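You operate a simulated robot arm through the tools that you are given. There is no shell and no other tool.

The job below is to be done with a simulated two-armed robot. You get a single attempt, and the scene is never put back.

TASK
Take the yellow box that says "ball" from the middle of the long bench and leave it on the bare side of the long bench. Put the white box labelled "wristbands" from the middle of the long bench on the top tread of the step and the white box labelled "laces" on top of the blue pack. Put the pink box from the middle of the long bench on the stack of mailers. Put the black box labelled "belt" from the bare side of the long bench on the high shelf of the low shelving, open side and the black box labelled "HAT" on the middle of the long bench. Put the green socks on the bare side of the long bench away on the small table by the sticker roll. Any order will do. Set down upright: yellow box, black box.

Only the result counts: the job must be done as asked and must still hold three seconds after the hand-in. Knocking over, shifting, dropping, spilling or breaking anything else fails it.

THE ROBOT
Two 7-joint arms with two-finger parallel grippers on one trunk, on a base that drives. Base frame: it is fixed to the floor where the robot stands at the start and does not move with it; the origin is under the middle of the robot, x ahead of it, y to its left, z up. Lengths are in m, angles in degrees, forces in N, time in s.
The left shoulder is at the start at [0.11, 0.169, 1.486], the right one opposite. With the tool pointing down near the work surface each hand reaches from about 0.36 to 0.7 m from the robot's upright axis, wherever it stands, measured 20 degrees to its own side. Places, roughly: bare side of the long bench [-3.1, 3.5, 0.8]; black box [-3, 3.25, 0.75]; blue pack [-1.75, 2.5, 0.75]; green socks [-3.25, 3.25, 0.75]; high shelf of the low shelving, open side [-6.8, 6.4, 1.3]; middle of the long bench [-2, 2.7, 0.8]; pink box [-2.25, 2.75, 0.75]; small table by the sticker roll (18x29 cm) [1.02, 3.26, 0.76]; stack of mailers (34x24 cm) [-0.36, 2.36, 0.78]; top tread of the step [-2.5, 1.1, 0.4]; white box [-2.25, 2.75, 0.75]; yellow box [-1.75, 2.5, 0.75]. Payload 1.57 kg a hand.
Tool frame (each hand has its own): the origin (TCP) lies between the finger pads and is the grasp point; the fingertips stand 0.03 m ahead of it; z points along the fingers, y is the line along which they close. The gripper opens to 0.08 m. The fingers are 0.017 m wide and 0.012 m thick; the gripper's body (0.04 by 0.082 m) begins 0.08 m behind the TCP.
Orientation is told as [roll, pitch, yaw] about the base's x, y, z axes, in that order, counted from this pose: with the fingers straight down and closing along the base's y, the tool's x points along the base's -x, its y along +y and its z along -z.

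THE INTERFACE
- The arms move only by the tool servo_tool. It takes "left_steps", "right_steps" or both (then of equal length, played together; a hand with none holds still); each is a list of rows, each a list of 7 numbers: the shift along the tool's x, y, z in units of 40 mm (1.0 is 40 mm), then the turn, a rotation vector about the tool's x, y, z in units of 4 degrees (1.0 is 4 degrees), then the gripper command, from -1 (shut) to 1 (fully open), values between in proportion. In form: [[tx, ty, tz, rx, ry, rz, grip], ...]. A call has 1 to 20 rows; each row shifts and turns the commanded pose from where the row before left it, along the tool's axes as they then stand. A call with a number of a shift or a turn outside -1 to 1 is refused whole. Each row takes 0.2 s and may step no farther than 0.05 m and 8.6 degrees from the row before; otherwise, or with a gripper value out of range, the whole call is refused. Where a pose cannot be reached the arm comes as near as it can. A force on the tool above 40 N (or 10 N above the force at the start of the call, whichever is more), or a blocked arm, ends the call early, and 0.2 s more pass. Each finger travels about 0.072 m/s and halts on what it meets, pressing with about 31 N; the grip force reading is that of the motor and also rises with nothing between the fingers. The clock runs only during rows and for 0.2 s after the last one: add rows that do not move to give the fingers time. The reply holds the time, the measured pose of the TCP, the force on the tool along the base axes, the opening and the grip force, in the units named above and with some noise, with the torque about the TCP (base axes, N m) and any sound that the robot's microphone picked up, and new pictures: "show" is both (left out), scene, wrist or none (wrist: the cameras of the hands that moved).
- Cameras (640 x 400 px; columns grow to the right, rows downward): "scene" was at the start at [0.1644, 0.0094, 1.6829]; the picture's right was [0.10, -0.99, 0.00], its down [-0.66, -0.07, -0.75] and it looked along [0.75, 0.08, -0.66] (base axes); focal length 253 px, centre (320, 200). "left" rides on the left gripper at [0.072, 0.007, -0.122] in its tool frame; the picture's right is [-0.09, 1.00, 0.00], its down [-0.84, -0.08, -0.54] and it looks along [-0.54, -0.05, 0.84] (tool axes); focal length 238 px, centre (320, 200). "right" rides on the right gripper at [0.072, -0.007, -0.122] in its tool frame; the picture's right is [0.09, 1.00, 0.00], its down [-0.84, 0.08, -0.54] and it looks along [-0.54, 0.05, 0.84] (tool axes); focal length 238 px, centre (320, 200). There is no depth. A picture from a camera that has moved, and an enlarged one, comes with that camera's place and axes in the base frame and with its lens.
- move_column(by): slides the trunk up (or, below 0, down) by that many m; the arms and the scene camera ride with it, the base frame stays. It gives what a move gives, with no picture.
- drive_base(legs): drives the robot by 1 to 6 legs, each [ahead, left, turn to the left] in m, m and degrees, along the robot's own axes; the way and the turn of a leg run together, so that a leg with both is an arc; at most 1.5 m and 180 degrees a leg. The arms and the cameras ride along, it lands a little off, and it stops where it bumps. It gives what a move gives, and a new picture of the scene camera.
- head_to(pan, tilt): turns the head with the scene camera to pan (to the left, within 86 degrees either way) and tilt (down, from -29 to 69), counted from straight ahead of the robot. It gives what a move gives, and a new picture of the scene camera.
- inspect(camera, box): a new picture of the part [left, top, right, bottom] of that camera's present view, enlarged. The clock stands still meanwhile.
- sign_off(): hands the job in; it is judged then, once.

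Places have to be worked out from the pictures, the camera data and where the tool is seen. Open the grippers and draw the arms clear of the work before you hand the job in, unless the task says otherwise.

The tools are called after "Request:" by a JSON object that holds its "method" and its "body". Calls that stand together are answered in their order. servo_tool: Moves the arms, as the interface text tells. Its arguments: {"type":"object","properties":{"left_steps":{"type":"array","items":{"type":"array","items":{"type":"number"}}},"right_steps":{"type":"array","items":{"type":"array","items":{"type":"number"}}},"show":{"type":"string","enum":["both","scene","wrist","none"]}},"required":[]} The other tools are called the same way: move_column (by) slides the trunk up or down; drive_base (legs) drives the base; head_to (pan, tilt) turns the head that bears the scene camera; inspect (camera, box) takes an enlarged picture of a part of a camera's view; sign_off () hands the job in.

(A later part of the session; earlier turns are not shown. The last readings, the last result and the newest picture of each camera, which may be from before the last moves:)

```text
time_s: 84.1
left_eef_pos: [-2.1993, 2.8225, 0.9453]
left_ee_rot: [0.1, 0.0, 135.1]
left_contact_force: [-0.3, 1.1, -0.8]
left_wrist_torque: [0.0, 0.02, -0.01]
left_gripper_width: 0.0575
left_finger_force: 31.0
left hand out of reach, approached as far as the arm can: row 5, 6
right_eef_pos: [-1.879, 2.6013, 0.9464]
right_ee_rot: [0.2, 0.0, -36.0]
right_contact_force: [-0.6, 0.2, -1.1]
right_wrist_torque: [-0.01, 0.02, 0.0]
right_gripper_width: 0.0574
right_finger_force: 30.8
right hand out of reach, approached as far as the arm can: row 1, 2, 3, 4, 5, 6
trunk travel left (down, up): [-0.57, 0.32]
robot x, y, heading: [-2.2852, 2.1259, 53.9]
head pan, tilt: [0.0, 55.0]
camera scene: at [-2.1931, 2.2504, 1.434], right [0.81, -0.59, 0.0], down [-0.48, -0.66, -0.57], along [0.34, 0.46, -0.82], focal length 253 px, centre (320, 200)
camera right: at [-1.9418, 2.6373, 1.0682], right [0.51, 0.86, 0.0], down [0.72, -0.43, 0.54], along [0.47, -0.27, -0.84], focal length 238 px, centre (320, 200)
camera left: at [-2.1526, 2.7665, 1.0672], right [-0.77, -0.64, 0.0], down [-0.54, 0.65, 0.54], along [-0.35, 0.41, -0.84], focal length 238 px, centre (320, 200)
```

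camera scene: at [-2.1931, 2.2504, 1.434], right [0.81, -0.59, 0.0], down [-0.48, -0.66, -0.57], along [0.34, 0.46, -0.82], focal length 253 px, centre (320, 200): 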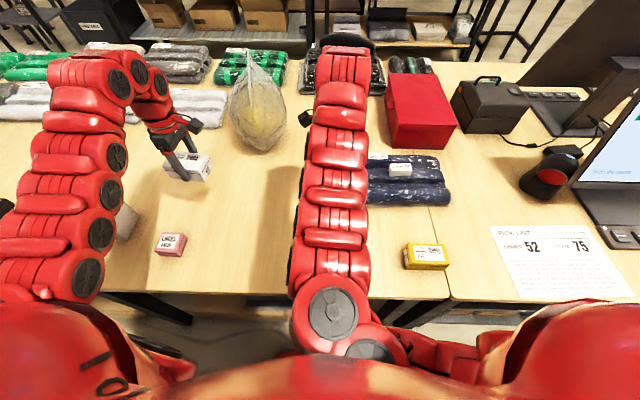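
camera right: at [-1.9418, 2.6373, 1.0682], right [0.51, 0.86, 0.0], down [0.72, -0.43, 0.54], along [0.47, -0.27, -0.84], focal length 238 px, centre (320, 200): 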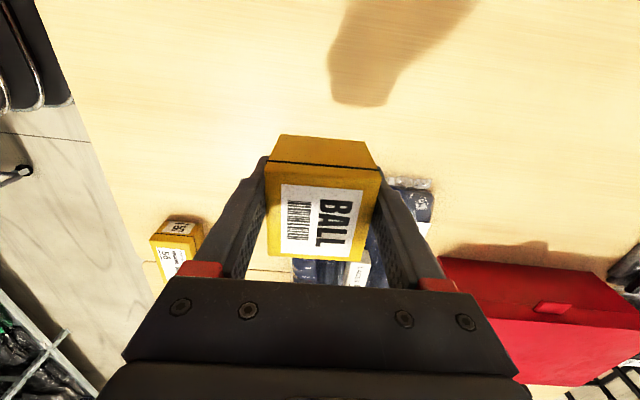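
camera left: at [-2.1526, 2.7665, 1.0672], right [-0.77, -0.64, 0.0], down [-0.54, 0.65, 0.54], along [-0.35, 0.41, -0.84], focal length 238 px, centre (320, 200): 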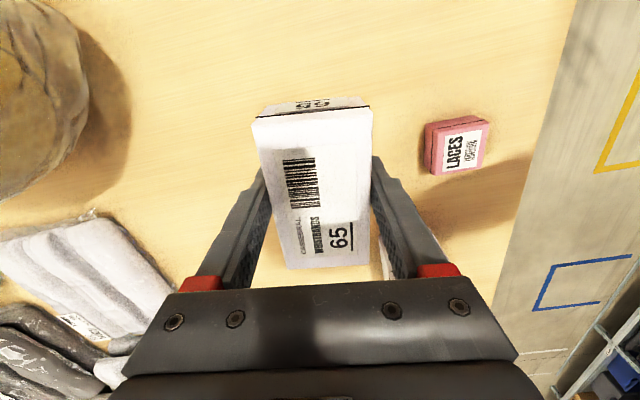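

With the trunk low the arms can't fold back at this height. I raise the trunk 0.2 m, which also lifts both boxes clear for driving.

Request:
{"method": "move_column", "body": {"by": 0.2}}

Request:
{"method": "servo_tool", "body": {"left_steps": [[0, 0, 0.8, 0, 0, 0, -1], [0, 0, 0.8, 0, 0, 0, -1], [0, 0, 0.8, 0, 0, 0, -1], [0.12, 0.8, 0, 0, 0, 0, -1], [0.12, 0.8, 0, 0, 0, 0, -1], [0.12, 0.8, 0, 0, 0, 0, -1], [0, 0, 0, 0, 0, 0, -1]], "right_steps": [[0, 0, 0.8, 0, 0, 0, -1], [0, 0, 0.8, 0, 0, 0, -1], [-0.5, 0, 0.8, 0, 0, 0, -1], [-0.9, 0, 0, 0, 0, 0, -1], [-0.9, -0.4, 0, 0, 0, 0, -1], [-0.9, -0.4, 0, 0, 0, 0, -1], [-0.9, -0.4, 0, 0, 0, 0, -1]]}}

```text
time_s: 86.3
left_eef_pos: [-2.1994, 2.8227, 1.1461]
left_ee_rot: [0.0, 0.0, 135.2]
left_contact_force: [0.9, 0.6, -1.4]
left_wrist_torque: [-0.02, -0.02, -0.01]
left_gripper_width: 0.0572
left_finger_force: 31.4
right_eef_pos: [-1.8787, 2.6011, 1.1465]
right_ee_rot: [0.1, -0.1, -35.9]
right_contact_force: [0.1, -0.3, -0.4]
right_wrist_torque: [-0.02, -0.01, -0.01]
right_gripper_width: 0.0575
right_finger_force: 31.1
trunk travel left (down, up): [-0.77, 0.12]
robot x, y, heading: [-2.2883, 2.1258, 53.9]
head pan, tilt: [0.0, 55.0]
```

```text
time_s: 87.9
left_eef_pos: [-2.2282, 2.8332, 1.0386]
left_ee_rot: [0.1, 0.1, 135.1]
left_contact_force: [-0.3, 0.0, -0.5]
left_wrist_torque: [0.0, 0.0, 0.04]
left_gripper_width: 0.0574
left_finger_force: 31.3
left hand out of reach, approached as far as the arm can: row 3, 4, 5, 6
right_eef_pos: [-1.862, 2.5989, 1.1139]
right_ee_rot: [0.1, 0.0, -35.8]
right_contact_force: [0.2, 0.0, -0.3]
right_wrist_torque: [0.02, 0.01, -0.02]
right_gripper_width: 0.0574
right_finger_force: 31.2
right hand out of reach, approached as far as the arm can: row 1, 2, 3, 4, 5, 6, 7
trunk travel left (down, up): [-0.77, 0.12]
robot x, y, heading: [-2.2797, 2.1281, 53.8]
head pan, tilt: [0.0, 55.0]
camera scene: at [-2.1928, 2.2504, 1.634], right [0.81, -0.59, 0.0], down [-0.48, -0.66, -0.57], along [0.34, 0.46, -0.82], focal length 253 px, centre (320, 200)
camera right: at [-1.925, 2.6358, 1.236], right [0.51, 0.86, 0.0], down [0.72, -0.43, 0.54], along [0.47, -0.27, -0.84], focal length 238 px, centre (320, 200)
camera left: at [-2.1815, 2.7778, 1.1603], right [-0.77, -0.64, 0.0], down [-0.54, 0.65, 0.54], along [-0.35, 0.41, -0.84], focal length 238 px, centre (320, 200)
```

scene: 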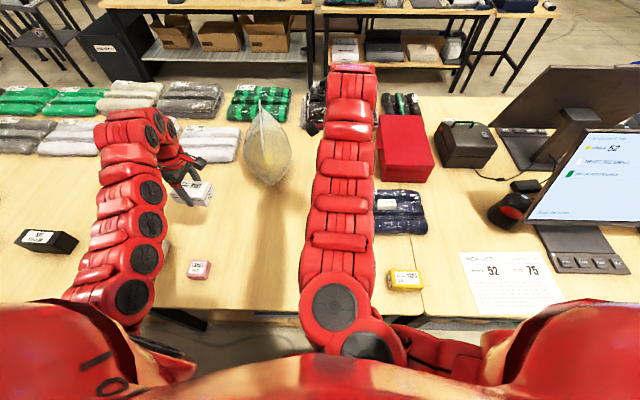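
right: 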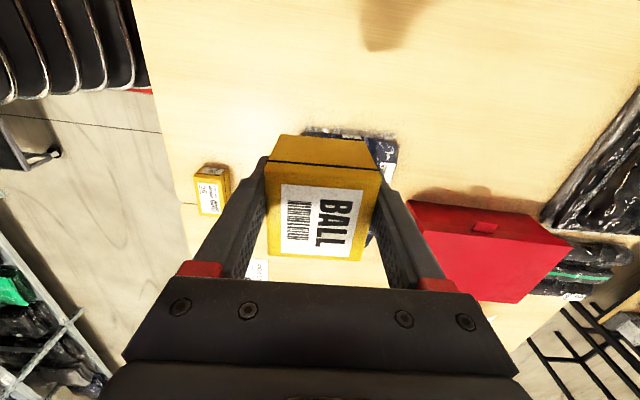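
left: 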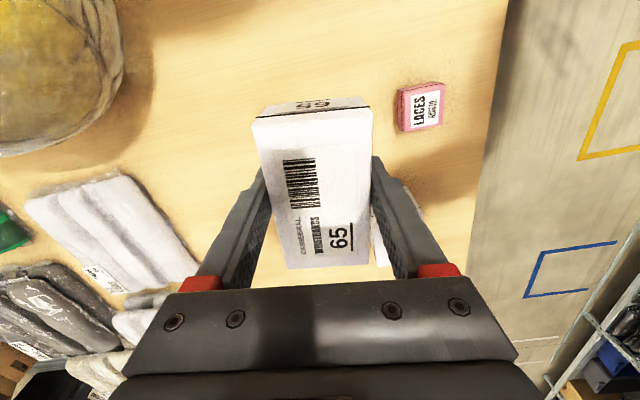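

The arms are too high relative to the shoulders to fold. I lower both hands straight down in smaller steps, well above the bench objects.

Request:
{"method": "servo_tool", "body": {"right_steps": [[0, 0, 0.5, 0, 0, 0, -1], [0, 0, 0.5, 0, 0, 0, -1], [0, 0, 0.5, 0, 0, 0, -1], [0, 0, 0.5, 0, 0, 0, -1], [0, 0, 0.5, 0, 0, 0, -1]], "left_steps": [[0, 0, 0.3, 0, 0, 0, -1], [0, 0, 0.3, 0, 0, 0, -1], [0, 0, 0.3, 0, 0, 0, -1], [0, 0, 0.3, 0, 0, 0, -1], [0, 0, 0.3, 0, 0, 0, -1]], "show": "scene"}}

```text
time_s: 89.1
left_eef_pos: [-2.2287, 2.8332, 0.9763]
left_ee_rot: [0.2, 0.1, 135.1]
left_contact_force: [0.2, -0.3, -0.8]
left_wrist_torque: [-0.02, -0.01, 0.0]
left_gripper_width: 0.0573
left_finger_force: 30.9
right_eef_pos: [-1.8633, 2.6007, 1.1046]
right_ee_rot: [-0.1, -0.1, -35.6]
right_contact_force: [0.2, 1.2, -0.3]
right_wrist_torque: [-0.02, 0.02, 0.0]
right_gripper_width: 0.0573
right_finger_force: 30.8
right hand out of reach, approached as far as the arm can: row 1, 2, 3, 4, 5
trunk travel left (down, up): [-0.77, 0.12]
robot x, y, heading: [-2.2804, 2.1289, 53.7]
head pan, tilt: [0.0, 55.0]
camera scene: at [-2.1928, 2.2509, 1.634], right [0.81, -0.59, 0.0], down [-0.48, -0.66, -0.57], along [0.34, 0.46, -0.82], focal length 253 px, centre (320, 200)
```

scene: 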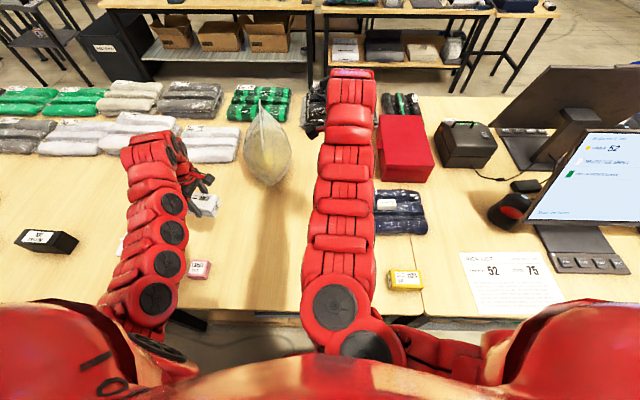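

The left came down; the right is stuck, probably a wrist joint at its limit from the 90° turn. I turn the right hand back by 40° and try again.

Request:
{"method": "servo_tool", "body": {"right_steps": [[0, 0, 0, 0, 0, -1, -1], [0, 0, 0, 0, 0, -1, -1], [0, 0, 0, 0, 0, -1, -1], [0, 0, 0, 0, 0, -1, -1], [0, 0, 0, 0, 0, -1, -1], [0, 0, 0, 0, 0, -1, -1], [0, 0, 0, 0, 0, -1, -1], [0, 0, 0, 0, 0, -1, -1], [0, 0, 0, 0, 0, -1, -1], [0, 0, 0, 0, 0, -1, -1], [0, 0, 0.5, 0, 0, 0, -1], [0, 0, 0.5, 0, 0, 0, -1]], "show": "scene"}}

```text
time_s: 91.7
left_eef_pos: [-2.2295, 2.8329, 0.9765]
left_ee_rot: [0.1, -0.1, 135.1]
left_contact_force: [-0.1, -0.5, -0.3]
left_wrist_torque: [-0.02, 0.02, 0.01]
left_gripper_width: 0.0572
left_finger_force: 31.4
right_eef_pos: [-1.8535, 2.6103, 1.0663]
right_ee_rot: [0.2, -0.1, 4.1]
right_contact_force: [1.1, -0.1, -1.4]
right_wrist_torque: [-0.01, 0.03, 0.0]
right_gripper_width: 0.0575
right_finger_force: 30.7
right hand out of reach, approached as far as the arm can: row 1
trunk travel left (down, up): [-0.77, 0.12]
robot x, y, heading: [-2.2847, 2.1251, 53.8]
head pan, tilt: [0.0, 55.0]
camera scene: at [-2.193, 2.2509, 1.634], right [0.81, -0.59, 0.0], down [-0.48, -0.66, -0.57], along [0.34, 0.46, -0.82], focal length 253 px, centre (320, 200)
```

scene: 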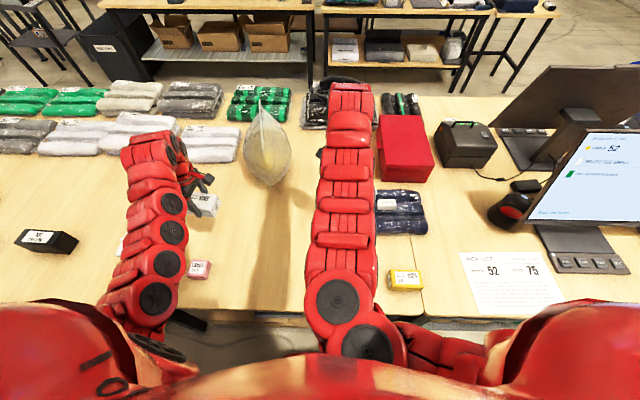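

That freed it. I lower the right hand to ~0.99 and bring it to the right side and back.

Request:
{"method": "servo_tool", "body": {"right_steps": [[0, 0, 0.7, 0, 0, 0, -1], [0, 0, 0.7, 0, 0, 0, -1], [0, 0, 0.6, 0, 0, 0, -1], [-0.37, -0.86, 0, 0, 0, 0, -1], [-0.37, -0.86, 0, 0, 0, 0, -1], [-0.37, -0.86, 0, 0, 0, 0, -1], [-0.37, -0.86, 0, 0, 0, 0, -1], [-0.37, -0.86, 0, 0, 0, 0, -1], [-0.37, -0.86, 0, 0, 0, 0, -1], [0, 0, 0, 0, 0, 0, -1]], "left_steps": [[0, 0, 0, 0, 0, 0, -1], [0, 0, 0, 0, 0, 0, -1], [0, 0, 0, 0, 0, 0, -1], [0.1, 0.6, 0, 0, 0, 0, -1], [0.1, 0.6, 0, 0, 0, 0, -1], [0.1, 0.6, 0, 0, 0, 0, -1], [0.1, 0.6, 0, 0, 0, 0, -1], [0, 0, 0, 0, 0, 0, -1], [0, 0, 0, 0, 0, 0, -1], [0, 0, 0, 0, 0, 0, -1]], "show": "scene"}}

```text
time_s: 93.9
left_eef_pos: [-2.2855, 2.7594, 0.9593]
left_ee_rot: [0.0, -0.3, 135.0]
left_contact_force: [1.0, -0.3, -0.9]
left_wrist_torque: [0.01, 0.02, 0.01]
left_gripper_width: 0.0572
left_finger_force: 30.7
left hand out of reach, approached as far as the arm can: row 5, 6, 7
right_eef_pos: [-1.7999, 2.5553, 0.9778]
right_ee_rot: [0.1, 0.0, 4.2]
right_contact_force: [1.0, -0.5, -1.0]
right_wrist_torque: [-0.03, 0.02, 0.05]
right_gripper_width: 0.0571
right_finger_force: 31.0
right hand out of reach, approached as far as the arm can: row 4, 5, 6, 7, 8, 9
trunk travel left (down, up): [-0.77, 0.12]
robot x, y, heading: [-2.2812, 2.1237, 53.5]
head pan, tilt: [0.0, 55.0]
camera scene: at [-2.1919, 2.2503, 1.634], right [0.81, -0.59, 0.0], down [-0.48, -0.66, -0.57], along [0.34, 0.46, -0.82], focal length 253 px, centre (320, 200)
```

scene: 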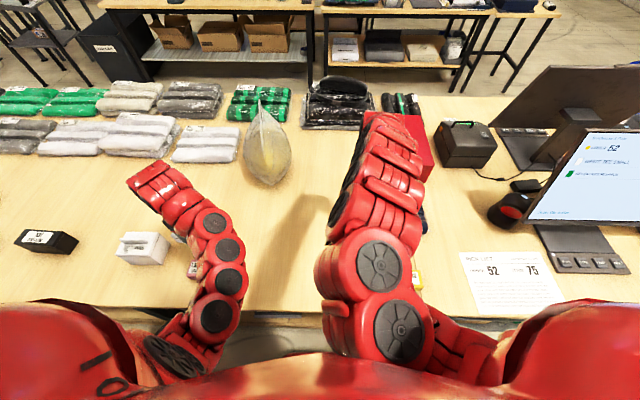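

Both boxes are held above 0.92 m and near the body. I back away 0.28 m from the bench and turn left 90°, then look for the step.

Request:
{"method": "drive_base", "body": {"legs": [[-0.28, 0, 0], [0, 0, 90]]}}

Request:
{"method": "head_to", "body": {"pan": 70, "tilt": 50}}

```text
time_s: 99.6
left_eef_pos: [-3.083, 1.8993, 0.959]
left_ee_rot: [0.0, -0.3, -135.3]
left_contact_force: [-0.6, -0.2, -0.4]
left_wrist_torque: [0.01, -0.02, -0.02]
left_gripper_width: 0.0573
left_finger_force: 31.4
right_eef_pos: [-2.8777, 2.3854, 0.9775]
right_ee_rot: [0.1, 0.1, 93.9]
right_contact_force: [-0.1, -0.4, -0.2]
right_wrist_torque: [0.0, 0.0, 0.0]
right_gripper_width: 0.0573
right_finger_force: 30.9
trunk travel left (down, up): [-0.77, 0.12]
robot x, y, heading: [-2.4507, 1.8972, 143.5]
head pan, tilt: [0.0, 55.0]
camera scene: at [-2.5723, 1.9906, 1.634], right [0.59, 0.8, 0.0], down [0.66, -0.49, -0.57], along [-0.46, 0.34, -0.82], focal length 253 px, centre (320, 200)
```

scene: 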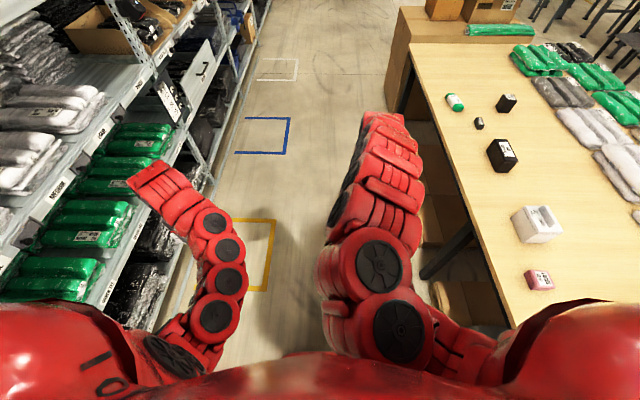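

```text
time_s: 101.0
left_eef_pos: [-3.0839, 1.899, 0.9584]
left_ee_rot: [-0.1, -0.3, -135.2]
left_contact_force: [1.2, -0.3, -0.6]
left_wrist_torque: [0.0, -0.04, 0.02]
left_gripper_width: 0.0573
left_finger_force: 30.8
right_eef_pos: [-2.8777, 2.3844, 0.978]
right_ee_rot: [0.1, -0.1, 93.9]
right_contact_force: [-0.2, 0.5, -0.3]
right_wrist_torque: [0.0, 0.01, 0.01]
right_gripper_width: 0.0575
right_finger_force: 31.7
trunk travel left (down, up): [-0.77, 0.12]
robot x, y, heading: [-2.4495, 1.8982, 143.5]
head pan, tilt: [70.0, 50.0]
camera scene: at [-2.5785, 1.9053, 1.6406], right [-0.55, 0.83, 0.0], down [0.64, 0.42, -0.64], along [-0.54, -0.35, -0.77], focal length 253 px, centre (320, 200)
```

scene: 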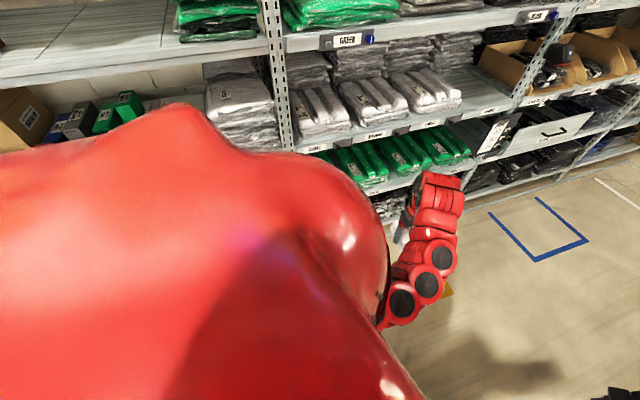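

The shelving is about 0.5 m beyond the left hand's sweep. I turn 45° more and look for the step and its handle.

Request:
{"method": "drive_base", "body": {"legs": [[0, 0, 40]]}}

Request:
{"method": "head_to", "body": {"pan": 50, "tilt": 50}}

```text
time_s: 103.3
left_eef_pos: [-2.9402, 1.4975, 0.9582]
left_ee_rot: [0.0, -0.3, -95.9]
left_contact_force: [0.4, -0.5, -0.8]
left_wrist_torque: [0.04, -0.02, -0.02]
left_gripper_width: 0.0573
left_finger_force: 31.1
right_eef_pos: [-3.0887, 2.0039, 0.9788]
right_ee_rot: [0.2, -0.1, 133.2]
right_contact_force: [0.0, 0.2, -1.4]
right_wrist_torque: [0.0, -0.01, -0.02]
right_gripper_width: 0.0574
right_finger_force: 31.2
trunk travel left (down, up): [-0.77, 0.12]
robot x, y, heading: [-2.4506, 1.8983, -177.5]
head pan, tilt: [70.0, 50.0]
camera scene: at [-2.5526, 1.8223, 1.6406], right [-0.96, 0.29, 0.0], down [0.23, 0.73, -0.64], along [-0.19, -0.61, -0.77], focal length 253 px, centre (320, 200)
```

scene: 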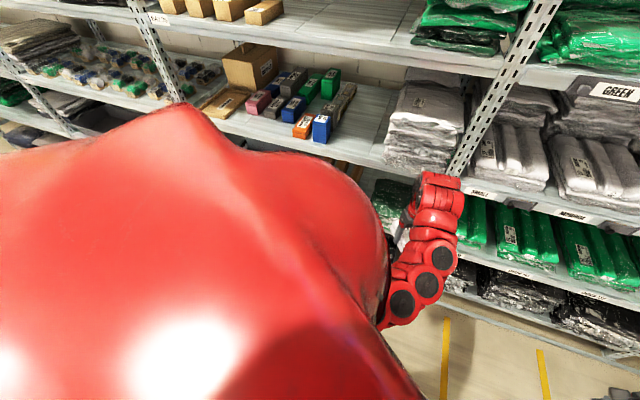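

```text
time_s: 104.1
left_eef_pos: [-2.9406, 1.4991, 0.9589]
left_ee_rot: [0.0, -0.4, -95.7]
left_contact_force: [0.8, 1.0, -0.4]
left_wrist_torque: [-0.01, 0.0, 0.01]
left_gripper_width: 0.0574
left_finger_force: 31.6
right_eef_pos: [-3.0889, 2.0032, 0.9795]
right_ee_rot: [0.1, -0.1, 133.2]
right_contact_force: [0.0, 0.5, -0.9]
right_wrist_torque: [-0.02, -0.01, 0.0]
right_gripper_width: 0.0573
right_finger_force: 30.7
trunk travel left (down, up): [-0.77, 0.12]
robot x, y, heading: [-2.4475, 1.898, -177.3]
head pan, tilt: [50.0, 50.0]
camera scene: at [-2.5763, 1.8345, 1.6406], right [-0.8, 0.6, 0.0], down [0.46, 0.61, -0.64], along [-0.39, -0.51, -0.77], focal length 253 px, centre (320, 200)
```

scene: 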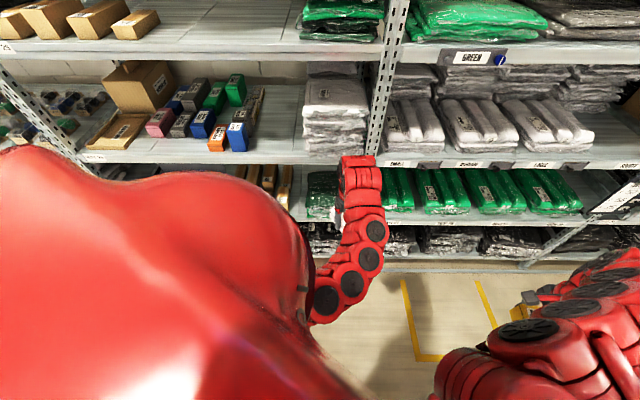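

The handle is on the near end of the step (s≈0.75 along the aisle, top ≈0.9 m), so the left hand clears it by over 0.2 m. I finish the turn to face the step squarely.

Request:
{"method": "drive_base", "body": {"legs": [[0, 0, 51]]}}

Request:
{"method": "head_to", "body": {"pan": 10, "tilt": 60}}

```text
time_s: 106.8
left_eef_pos: [-2.455, 1.2667, 0.9593]
left_ee_rot: [0.0, -0.3, -45.7]
left_contact_force: [0.4, -0.4, -0.9]
left_wrist_torque: [-0.01, -0.06, -0.02]
left_gripper_width: 0.0571
left_finger_force: 31.1
right_eef_pos: [-2.9387, 1.4762, 0.9794]
right_ee_rot: [0.1, -0.1, -176.7]
right_contact_force: [-0.6, -0.3, -0.2]
right_wrist_torque: [-0.02, -0.02, -0.01]
right_gripper_width: 0.0573
right_finger_force: 30.7
trunk travel left (down, up): [-0.77, 0.12]
robot x, y, heading: [-2.4503, 1.9018, -127.4]
head pan, tilt: [50.0, 50.0]
camera scene: at [-2.4806, 1.7607, 1.6405], right [-0.97, -0.22, 0.0], down [-0.17, 0.75, -0.64], along [0.14, -0.63, -0.77], focal length 253 px, centre (320, 200)
```

scene: 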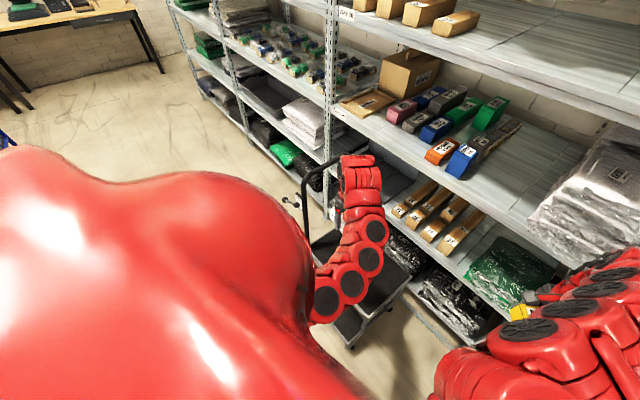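

```text
time_s: 107.8
left_eef_pos: [-2.4566, 1.2656, 0.9604]
left_ee_rot: [0.0, -0.2, -45.6]
left_contact_force: [-0.4, 0.0, -0.3]
left_wrist_torque: [0.02, 0.0, -0.01]
left_gripper_width: 0.0573
left_finger_force: 31.2
right_eef_pos: [-2.9397, 1.4768, 0.9778]
right_ee_rot: [0.1, -0.1, -176.8]
right_contact_force: [-0.4, 0.3, -0.5]
right_wrist_torque: [0.01, -0.02, 0.01]
right_gripper_width: 0.0574
right_finger_force: 30.9
trunk travel left (down, up): [-0.77, 0.12]
robot x, y, heading: [-2.451, 1.9003, -126.8]
head pan, tilt: [10.0, 60.0]
camera scene: at [-2.5281, 1.7763, 1.628], right [-0.89, 0.45, 0.0], down [0.39, 0.77, -0.5], along [-0.23, -0.45, -0.87], focal length 253 px, centre (320, 200)
```

scene: 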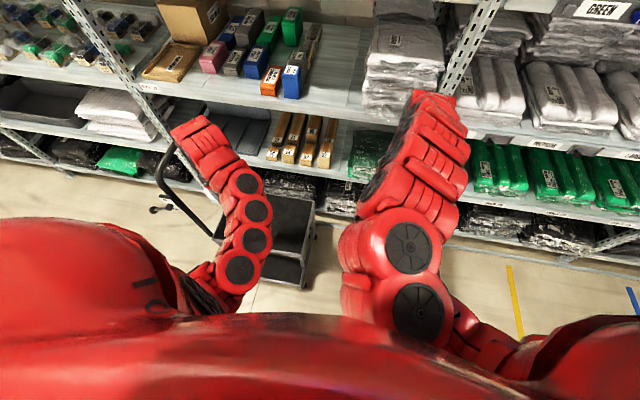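

I enlarge the step to measure its top tread.

Request:
{"method": "inspect", "body": {"camera": "scene", "box": [140, 130, 340, 290]}}

Request:
{"method": "inspect", "body": {"camera": "left", "box": [0, 0, 640, 400]}}

```text
2.50 times, centred on (240, 210) of scene
camera zoom: at [-2.5281, 1.7763, 1.628], right [-0.89, 0.45, 0.0], down [0.39, 0.77, -0.5], along [-0.23, -0.45, -0.87], focal length 632 px, centre (520, 175)
```

zoom: 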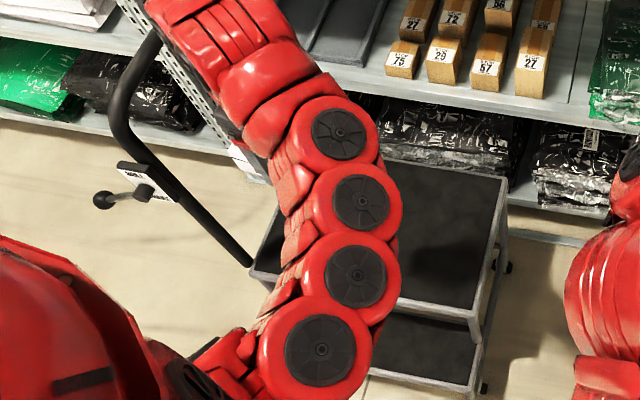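

```text
1.00 times, centred on (320, 200) of left (not enlarged: the box is as wide or as high as the picture)
camera zoom: at [-2.501, 1.3218, 1.0805], right [0.78, 0.63, 0.0], down [0.53, -0.65, 0.55], along [0.34, -0.42, -0.84], focal length 238 px, centre (320, 200)
```

zoom: 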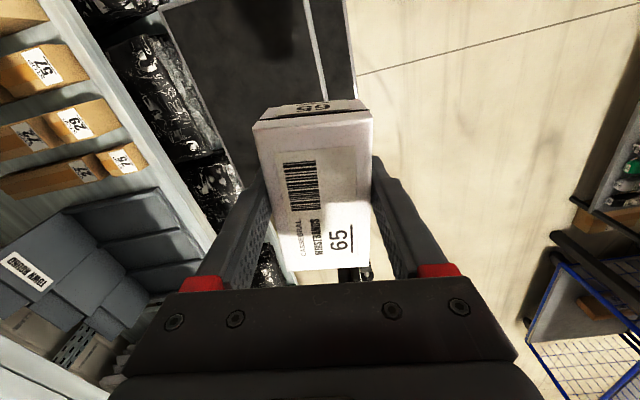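

The top tread spans about 0.47 x 0.30 m with its centre 0.68 m ahead and 0.40 m left of me. I strafe 6 cm left and bring the left hand over the tread, away from the handle.

Request:
{"method": "drive_base", "body": {"legs": [[0, 0.06, 0]]}}

Request:
{"method": "servo_tool", "body": {"left_steps": [[0.37, -0.76, 0, 0, 0, 0, -1], [0.37, -0.76, 0, 0, 0, 0, -1], [0.37, -0.76, 0, 0, 0, 0, -1], [0.37, -0.76, 0, 0, 0, 0, -1], [0, 0, 0, 0, 0, 0, -1]]}}

```text
time_s: 108.8
left_eef_pos: [-2.4117, 1.2317, 0.9606]
left_ee_rot: [0.0, -0.3, -45.8]
left_contact_force: [-0.1, 0.4, 0.3]
left_wrist_torque: [0.01, 0.0, -0.01]
left_gripper_width: 0.0573
left_finger_force: 31.3
right_eef_pos: [-2.8954, 1.4429, 0.9768]
right_ee_rot: [0.0, 0.0, -176.7]
right_contact_force: [0.7, 0.2, -1.0]
right_wrist_torque: [-0.03, -0.02, -0.02]
right_gripper_width: 0.0572
right_finger_force: 30.2
trunk travel left (down, up): [-0.77, 0.12]
robot x, y, heading: [-2.4022, 1.8662, -127.0]
head pan, tilt: [10.0, 60.0]
camera scene: at [-2.4838, 1.7429, 1.628], right [-0.89, 0.46, 0.0], down [0.4, 0.77, -0.5], along [-0.23, -0.45, -0.87], focal length 253 px, centre (320, 200)
```

scene: 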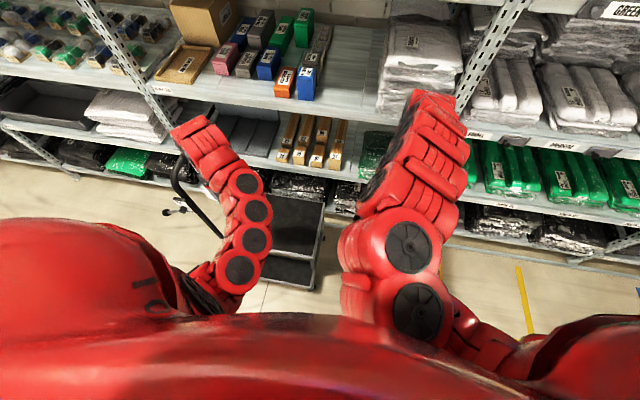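

```text
time_s: 110.0
left_eef_pos: [-2.5395, 1.1881, 0.9578]
left_ee_rot: [0.0, -0.2, -45.8]
left_contact_force: [0.5, 0.2, -1.2]
left_wrist_torque: [-0.01, 0.07, 0.0]
left_gripper_width: 0.0573
left_finger_force: 31.5
right_eef_pos: [-2.8919, 1.4413, 0.9786]
right_ee_rot: [0.2, -0.1, -176.8]
right_contact_force: [-0.5, 0.0, 0.7]
right_wrist_torque: [0.02, -0.01, 0.01]
right_gripper_width: 0.0576
right_finger_force: 30.7
trunk travel left (down, up): [-0.77, 0.12]
robot x, y, heading: [-2.4045, 1.8683, -127.2]
head pan, tilt: [10.0, 60.0]
camera scene: at [-2.481, 1.7416, 1.628], right [-0.89, 0.46, 0.0], down [0.39, 0.77, -0.5], along [-0.23, -0.45, -0.87], focal length 253 px, centre (320, 200)
camera left: at [-2.5846, 1.2436, 1.0802], right [0.78, 0.63, 0.0], down [0.53, -0.65, 0.55], along [0.34, -0.42, -0.84], focal length 238 px, centre (320, 200)
```

scene: 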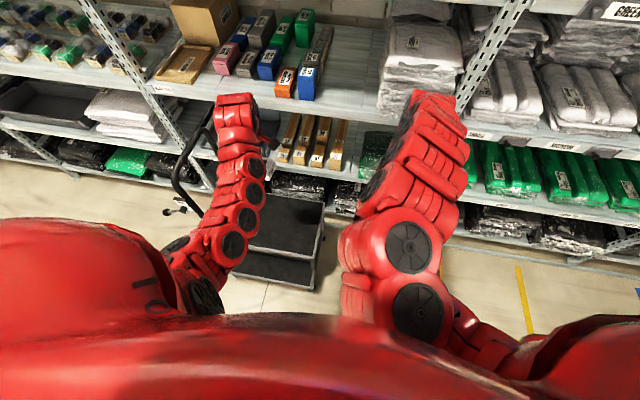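
left: 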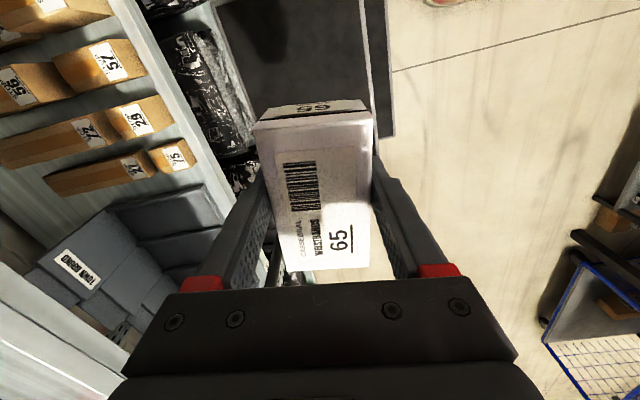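

The left hand is above the tread about 9 cm inside its front edge. I lower the trunk by 0.3 m and look again.

Request:
{"method": "move_column", "body": {"by": -0.3}}

Request:
{"method": "inspect", "body": {"camera": "scene", "box": [0, 0, 640, 400]}}

Request:
{"method": "inspect", "body": {"camera": "left", "box": [0, 0, 640, 400]}}

```text
time_s: 113.0
left_eef_pos: [-2.54, 1.1876, 0.6596]
left_ee_rot: [0.0, -0.3, -45.8]
left_contact_force: [-0.8, 0.5, -1.7]
left_wrist_torque: [0.01, 0.01, 0.06]
left_gripper_width: 0.0572
left_finger_force: 31.3
right_eef_pos: [-2.8932, 1.4417, 0.6779]
right_ee_rot: [0.1, -0.1, -176.8]
right_contact_force: [-0.4, -1.0, 0.6]
right_wrist_torque: [-0.02, -0.01, 0.0]
right_gripper_width: 0.0573
right_finger_force: 30.9
trunk travel left (down, up): [-0.47, 0.42]
robot x, y, heading: [-2.4019, 1.8671, -127.2]
head pan, tilt: [10.0, 60.0]
```

```text
1.00 times, centred on (320, 200) of scene (not enlarged: the box is as wide or as high as the picture)
camera zoom: at [-2.4821, 1.7418, 1.328], right [-0.89, 0.46, 0.0], down [0.39, 0.77, -0.5], along [-0.23, -0.45, -0.87], focal length 253 px, centre (320, 200)
```

zoom: 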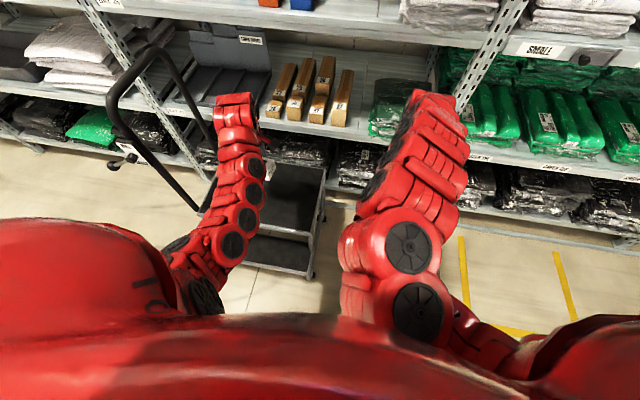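

```text
1.00 times, centred on (320, 200) of left (not enlarged: the box is as wide or as high as the picture)
camera zoom: at [-2.585, 1.2438, 0.7801], right [0.78, 0.63, 0.0], down [0.53, -0.65, 0.55], along [0.34, -0.42, -0.84], focal length 238 px, centre (320, 200)
```

zoom: 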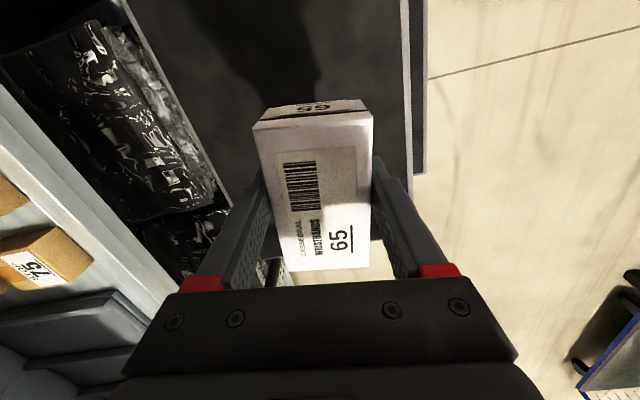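

The box is well inside the tread on all sides. I lower the trunk another 0.17 m, then finish in small steps.

Request:
{"method": "move_column", "body": {"by": -0.17}}

Request:
{"method": "inspect", "body": {"camera": "left", "box": [0, 0, 640, 400]}}

Request:
{"method": "inspect", "body": {"camera": "scene", "box": [80, 0, 480, 300]}}

```text
time_s: 114.9
left_eef_pos: [-2.54, 1.1876, 0.4895]
left_ee_rot: [0.0, -0.3, -45.8]
left_contact_force: [-0.4, 0.3, -0.4]
left_wrist_torque: [-0.01, -0.01, 0.03]
left_gripper_width: 0.0572
left_finger_force: 31.3
right_eef_pos: [-2.8937, 1.4421, 0.5088]
right_ee_rot: [0.1, -0.1, -176.8]
right_contact_force: [-0.9, -0.4, -1.5]
right_wrist_torque: [-0.03, -0.03, 0.05]
right_gripper_width: 0.0575
right_finger_force: 31.3
trunk travel left (down, up): [-0.3, 0.59]
robot x, y, heading: [-2.4005, 1.8626, -127.5]
head pan, tilt: [10.0, 60.0]
```

```text
1.00 times, centred on (320, 200) of left (not enlarged: the box is as wide or as high as the picture)
camera zoom: at [-2.585, 1.2438, 0.6102], right [0.78, 0.63, 0.0], down [0.53, -0.65, 0.55], along [0.34, -0.42, -0.84], focal length 238 px, centre (320, 200)
```

zoom: 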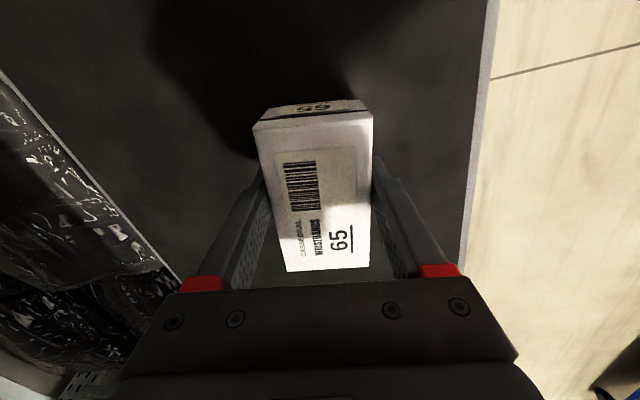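

```text
1.33 times, centred on (280, 150) of scene
camera zoom: at [-2.4821, 1.7419, 1.1581], right [-0.89, 0.46, 0.0], down [0.39, 0.77, -0.5], along [-0.23, -0.45, -0.87], focal length 337 px, centre (373, 267)
```

zoom: 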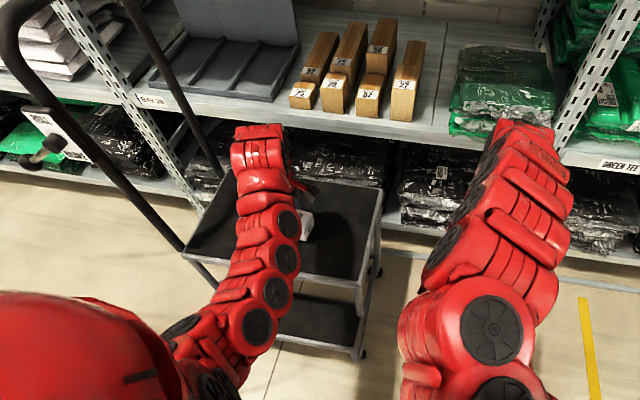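

The view shows the box over the middle of the black tread. I lower the left hand in small steps.

Request:
{"method": "servo_tool", "body": {"left_steps": [[0, 0, 0.4, 0, 0, 0, -1], [0, 0, 0.3, 0, 0, 0, -1], [0, 0, 0.1, 0, 0, 0, -1], [0, 0, 0, 0, 0, 0, -1]], "show": "wrist"}}

```text
time_s: 115.5
left_eef_pos: [-2.5397, 1.1873, 0.4708]
left_ee_rot: [-0.6, -0.5, -45.6]
left_contact_force: [3.9, 12.8, 27.5]
left_wrist_torque: [1.08, -0.67, 0.24]
left_gripper_width: 0.0575
left_finger_force: 30.9
right_eef_pos: [-2.8921, 1.4444, 0.511]
right_ee_rot: [0.3, -0.2, -176.8]
right_contact_force: [0.2, 0.1, -0.7]
right_wrist_torque: [-0.01, 0.03, 0.0]
right_gripper_width: 0.0573
right_finger_force: 31.3
trunk travel left (down, up): [-0.3, 0.59]
robot x, y, heading: [-2.402, 1.8703, -126.7]
head pan, tilt: [10.0, 60.0]
stopped in row 3 (left hand): the force on the tool passed its limit at 71 N (the readings are from after the stop); the commanded pose is now the measured one
camera left: at [-2.5843, 1.2445, 0.5909], right [0.78, 0.63, -0.01], down [0.53, -0.65, 0.55], along [0.34, -0.43, -0.83], focal length 238 px, centre (320, 200)
```

left: 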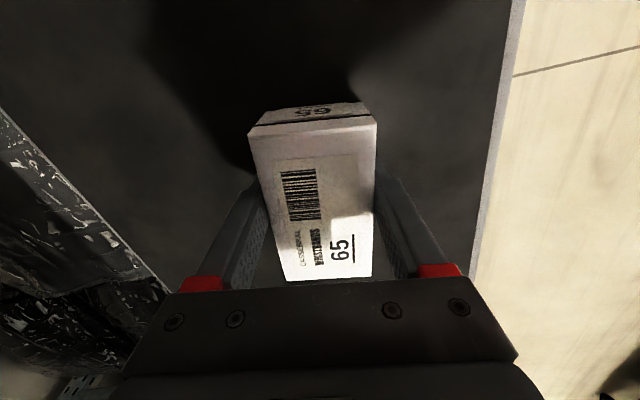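

Contact: the tread top is ~0.43. I ease up 2 mm and open the left fingers, then lift away.

Request:
{"method": "servo_tool", "body": {"left_steps": [[0, 0, -0.06, 0, 0, 0, -1], [0, 0, 0, 0, 0, 0, -1]], "show": "none"}}

Request:
{"method": "servo_tool", "body": {"left_steps": [[0, 0, 0, 0, 0, 0, 0.6], [0, 0, 0, 0, 0, 0, 1], [0, 0, 0, 0, 0, 0, 1], [0, 0, -0.4, 0, 0, 0, 1], [0, 0, -0.7, 0, 0, 0, 1], [0, 0, -0.8, 0, 0, 0, 1]]}}

```text
time_s: 116.1
left_eef_pos: [-2.5397, 1.1866, 0.4702]
left_ee_rot: [-0.7, -0.5, -45.8]
left_contact_force: [3.1, 8.8, 17.0]
left_wrist_torque: [0.62, -0.57, 0.19]
left_gripper_width: 0.0576
left_finger_force: 31.2
right_eef_pos: [-2.8934, 1.4421, 0.5083]
right_ee_rot: [0.1, -0.1, -176.9]
right_contact_force: [-0.2, -0.5, -0.8]
right_wrist_torque: [-0.01, -0.01, 0.01]
right_gripper_width: 0.0577
right_finger_force: 31.1
trunk travel left (down, up): [-0.3, 0.59]
robot x, y, heading: [-2.404, 1.865, -127.0]
head pan, tilt: [10.0, 60.0]
```

```text
time_s: 117.5
left_eef_pos: [-2.5407, 1.1887, 0.5457]
left_ee_rot: [-0.3, -0.4, -45.9]
left_contact_force: [-0.2, -0.4, 0.0]
left_wrist_torque: [0.01, 0.01, 0.01]
left_gripper_width: 0.0802
left_finger_force: 0.0
right_eef_pos: [-2.8942, 1.4423, 0.5085]
right_ee_rot: [0.1, -0.1, -176.8]
right_contact_force: [-0.9, 0.5, -1.0]
right_wrist_torque: [-0.01, -0.01, 0.03]
right_gripper_width: 0.0572
right_finger_force: 30.8
trunk travel left (down, up): [-0.3, 0.59]
robot x, y, heading: [-2.405, 1.8622, -127.1]
head pan, tilt: [10.0, 60.0]
camera scene: at [-2.4821, 1.7423, 1.158], right [-0.89, 0.46, 0.0], down [0.39, 0.77, -0.5], along [-0.23, -0.45, -0.87], focal length 253 px, centre (320, 200)
camera left: at [-2.5854, 1.2447, 0.6661], right [0.78, 0.63, 0.0], down [0.53, -0.65, 0.55], along [0.34, -0.43, -0.84], focal length 238 px, centre (320, 200)
```

scene: 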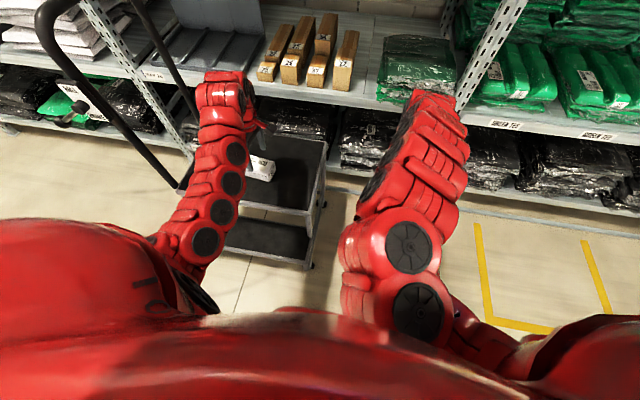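
left: 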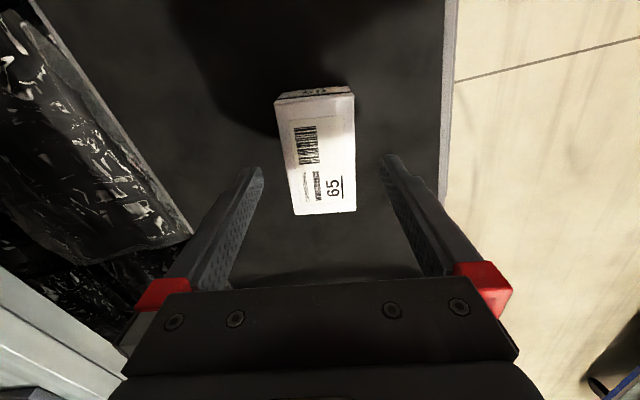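

The wristbands box stands well on the tread. I raise the trunk again and turn back to the right, along the aisle.

Request:
{"method": "move_column", "body": {"by": 0.48}}

Request:
{"method": "drive_base", "body": {"legs": [[0, 0, -89.5]]}}

Request:
{"method": "head_to", "body": {"pan": 0, "tilt": 35}}

```text
refused: 0.48 is not a number from -0.4 to 0.4
```

```text
time_s: 121.7
left_eef_pos: [-3.0829, 1.9889, 0.5457]
left_ee_rot: [-0.3, -0.4, -134.7]
left_contact_force: [0.2, -0.1, 0.4]
left_wrist_torque: [0.01, -0.02, -0.01]
left_gripper_width: 0.0799
left_finger_force: 0.0
right_eef_pos: [-2.8354, 2.3474, 0.5085]
right_ee_rot: [0.2, 0.0, 94.4]
right_contact_force: [-0.8, 0.2, -0.3]
right_wrist_torque: [0.01, -0.01, 0.02]
right_gripper_width: 0.0574
right_finger_force: 31.4
trunk travel left (down, up): [-0.3, 0.59]
robot x, y, heading: [-2.4026, 1.8652, 144.1]
head pan, tilt: [10.0, 60.0]
camera scene: at [-2.5282, 1.9419, 1.158], right [0.44, 0.9, 0.0], down [0.78, -0.38, -0.5], along [-0.45, 0.22, -0.87], focal length 253 px, centre (320, 200)
```

scene: 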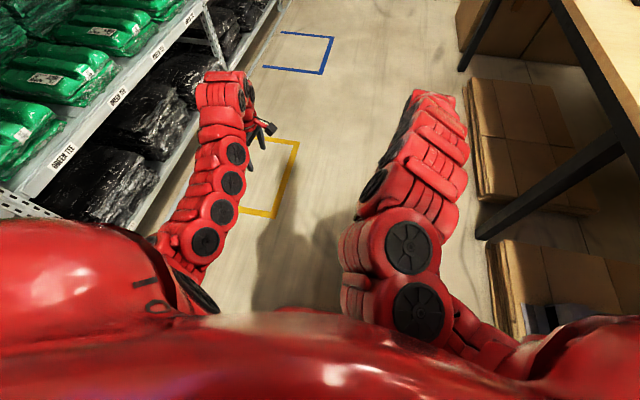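

```text
time_s: 122.6
left_eef_pos: [-3.0835, 1.9897, 0.5455]
left_ee_rot: [-0.4, -0.4, -134.9]
left_contact_force: [0.7, 0.2, 0.0]
left_wrist_torque: [-0.02, 0.01, 0.01]
left_gripper_width: 0.0799
left_finger_force: 0.1
right_eef_pos: [-2.8357, 2.3469, 0.5085]
right_ee_rot: [0.1, 0.0, 94.3]
right_contact_force: [-0.2, 0.0, -0.5]
right_wrist_torque: [0.02, -0.02, 0.01]
right_gripper_width: 0.0573
right_finger_force: 31.0
trunk travel left (down, up): [-0.3, 0.59]
robot x, y, heading: [-2.4058, 1.8635, 143.8]
head pan, tilt: [0.0, 35.0]
camera scene: at [-2.5396, 1.9643, 1.1922], right [0.59, 0.81, 0.0], down [0.46, -0.34, -0.82], along [-0.66, 0.48, -0.57], focal length 253 px, centre (320, 200)
```

scene: 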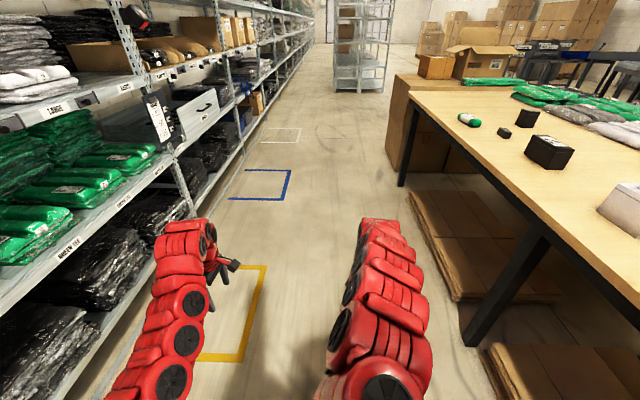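

The trunk raise was refused (0.4 m limit per call), so the turn was made low, but without contact. I raise the trunk now and look back at the step to verify the wristbands box.

Request:
{"method": "move_column", "body": {"by": 0.4}}

Request:
{"method": "move_column", "body": {"by": 0.08}}

Request:
{"method": "head_to", "body": {"pan": 86, "tilt": 45}}

```text
time_s: 126.4
left_eef_pos: [-3.0831, 1.9894, 0.9452]
left_ee_rot: [-0.2, -0.5, -134.8]
left_contact_force: [0.6, 0.5, -0.5]
left_wrist_torque: [0.01, 0.0, -0.03]
left_gripper_width: 0.08
left_finger_force: 0.2
right_eef_pos: [-2.8364, 2.3463, 0.9085]
right_ee_rot: [0.1, -0.1, 94.3]
right_contact_force: [0.1, -0.3, -0.3]
right_wrist_torque: [-0.04, -0.02, 0.0]
right_gripper_width: 0.0574
right_finger_force: 31.5
trunk travel left (down, up): [-0.7, 0.19]
robot x, y, heading: [-2.4034, 1.863, 144.1]
head pan, tilt: [0.0, 35.0]
```

```text
time_s: 127.6
left_eef_pos: [-3.0841, 1.9895, 1.0238]
left_ee_rot: [-0.2, -0.3, -134.8]
left_contact_force: [0.0, 0.1, -0.4]
left_wrist_torque: [0.0, -0.04, 0.02]
left_gripper_width: 0.0801
left_finger_force: 0.2
right_eef_pos: [-2.8351, 2.3472, 0.9878]
right_ee_rot: [-0.1, 0.0, 94.3]
right_contact_force: [0.2, 0.1, -0.5]
right_wrist_torque: [-0.03, 0.0, 0.0]
right_gripper_width: 0.0574
right_finger_force: 31.4
trunk travel left (down, up): [-0.78, 0.11]
robot x, y, heading: [-2.4051, 1.8646, 144.2]
head pan, tilt: [0.0, 35.0]
```

```text
time_s: 129.2
left_eef_pos: [-3.0828, 1.99, 1.0256]
left_ee_rot: [-0.3, -0.3, -134.7]
left_contact_force: [-0.1, -0.5, 0.3]
left_wrist_torque: [0.02, -0.01, 0.01]
left_gripper_width: 0.0802
left_finger_force: 0.0
right_eef_pos: [-2.8339, 2.3476, 0.9885]
right_ee_rot: [0.1, 0.0, 94.3]
right_contact_force: [-0.3, 0.8, -1.0]
right_wrist_torque: [-0.01, 0.01, -0.02]
right_gripper_width: 0.0574
right_finger_force: 31.0
trunk travel left (down, up): [-0.78, 0.11]
robot x, y, heading: [-2.4021, 1.8638, 143.8]
head pan, tilt: [85.9, 45.0]
camera scene: at [-2.5209, 1.8505, 1.6575], right [-0.76, 0.64, 0.0], down [0.46, 0.54, -0.71], along [-0.46, -0.54, -0.71], focal length 253 px, centre (320, 200)
```

scene: 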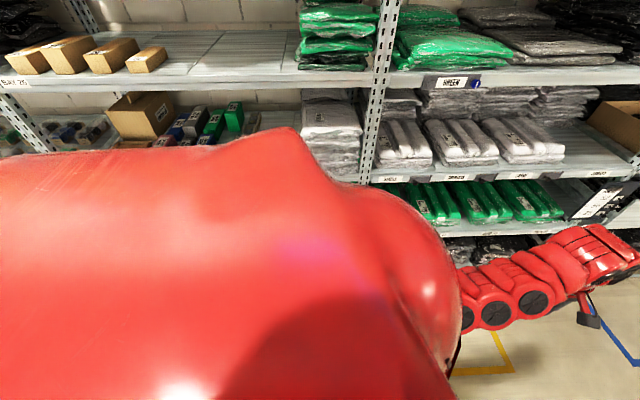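

The step is hidden by my shoulder; I'll verify it later. I drive 1.5 m along the aisle towards the bare end and then turn to face the bench.

Request:
{"method": "drive_base", "body": {"legs": [[1.5, 0, 0]]}}

Request:
{"method": "drive_base", "body": {"legs": [[0, 0, -90]]}}

Request:
{"method": "head_to", "body": {"pan": 0, "tilt": 50}}

```text
time_s: 136.6
left_eef_pos: [-4.2986, 2.8478, 1.0259]
left_ee_rot: [-0.4, -0.3, -133.9]
left_contact_force: [0.4, -0.4, -0.3]
left_wrist_torque: [0.01, 0.01, -0.02]
left_gripper_width: 0.08
left_finger_force: 0.1
right_eef_pos: [-4.0545, 3.2087, 0.9888]
right_ee_rot: [0.1, -0.1, 95.1]
right_contact_force: [-0.5, 0.0, -1.4]
right_wrist_torque: [-0.03, -0.01, -0.02]
right_gripper_width: 0.0575
right_finger_force: 30.6
trunk travel left (down, up): [-0.78, 0.11]
robot x, y, heading: [-3.6175, 2.7335, 144.9]
head pan, tilt: [85.9, 45.0]
camera scene: at [-3.7336, 2.7173, 1.6575], right [-0.77, 0.63, 0.0], down [0.45, 0.55, -0.71], along [-0.45, -0.55, -0.71], focal length 253 px, centre (320, 200)
```

scene: 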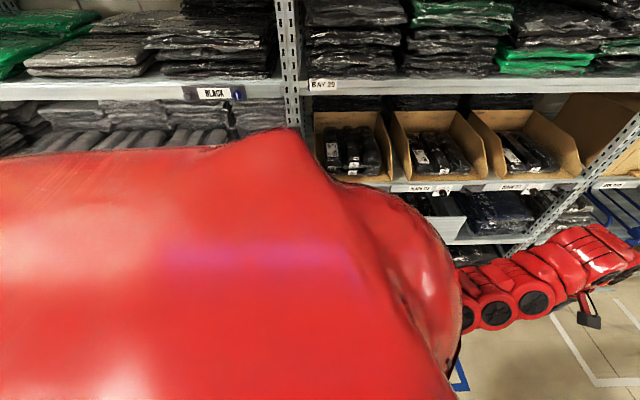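

```text
time_s: 140.8
left_eef_pos: [-3.517, 3.417, 1.0247]
left_ee_rot: [-0.4, -0.4, 137.3]
left_contact_force: [-0.6, 0.3, 0.6]
left_wrist_torque: [-0.01, -0.01, 0.03]
left_gripper_width: 0.08
left_finger_force: 0.1
right_eef_pos: [-3.1519, 3.1818, 0.9886]
right_ee_rot: [0.1, 0.0, 6.3]
right_contact_force: [0.6, 0.4, -0.7]
right_wrist_torque: [-0.03, 0.01, -0.01]
right_gripper_width: 0.0574
right_finger_force: 30.5
trunk travel left (down, up): [-0.78, 0.11]
robot x, y, heading: [-3.618, 2.7342, 55.9]
head pan, tilt: [85.9, 45.0]
camera scene: at [-3.6357, 2.8509, 1.6575], right [0.62, 0.79, 0.0], down [0.56, -0.44, -0.71], along [-0.56, 0.44, -0.71], focal length 253 px, centre (320, 200)
```

scene: 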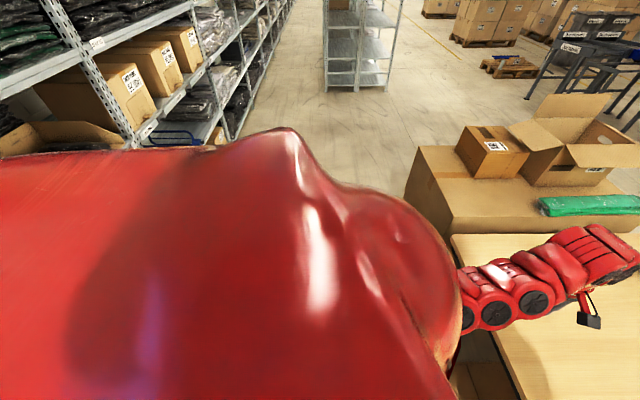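

```text
time_s: 142.4
left_eef_pos: [-3.518, 3.4181, 1.0262]
left_ee_rot: [-0.3, -0.4, 137.3]
left_contact_force: [-0.2, 0.9, 1.0]
left_wrist_torque: [-0.02, -0.03, 0.01]
left_gripper_width: 0.0799
left_finger_force: 0.1
right_eef_pos: [-3.1491, 3.1804, 0.9899]
right_ee_rot: [0.1, 0.0, 6.2]
right_contact_force: [0.0, 1.2, -0.1]
right_wrist_torque: [0.0, 0.04, 0.01]
right_gripper_width: 0.0577
right_finger_force: 30.8
trunk travel left (down, up): [-0.78, 0.11]
robot x, y, heading: [-3.6152, 2.7329, 56.1]
head pan, tilt: [0.0, 50.0]
camera scene: at [-3.5286, 2.8648, 1.6506], right [0.83, -0.56, 0.0], down [-0.43, -0.64, -0.64], along [0.36, 0.53, -0.77], focal length 253 px, centre (320, 200)
```

scene: 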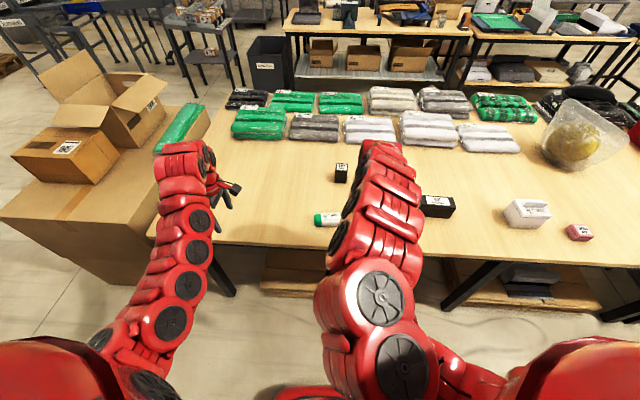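

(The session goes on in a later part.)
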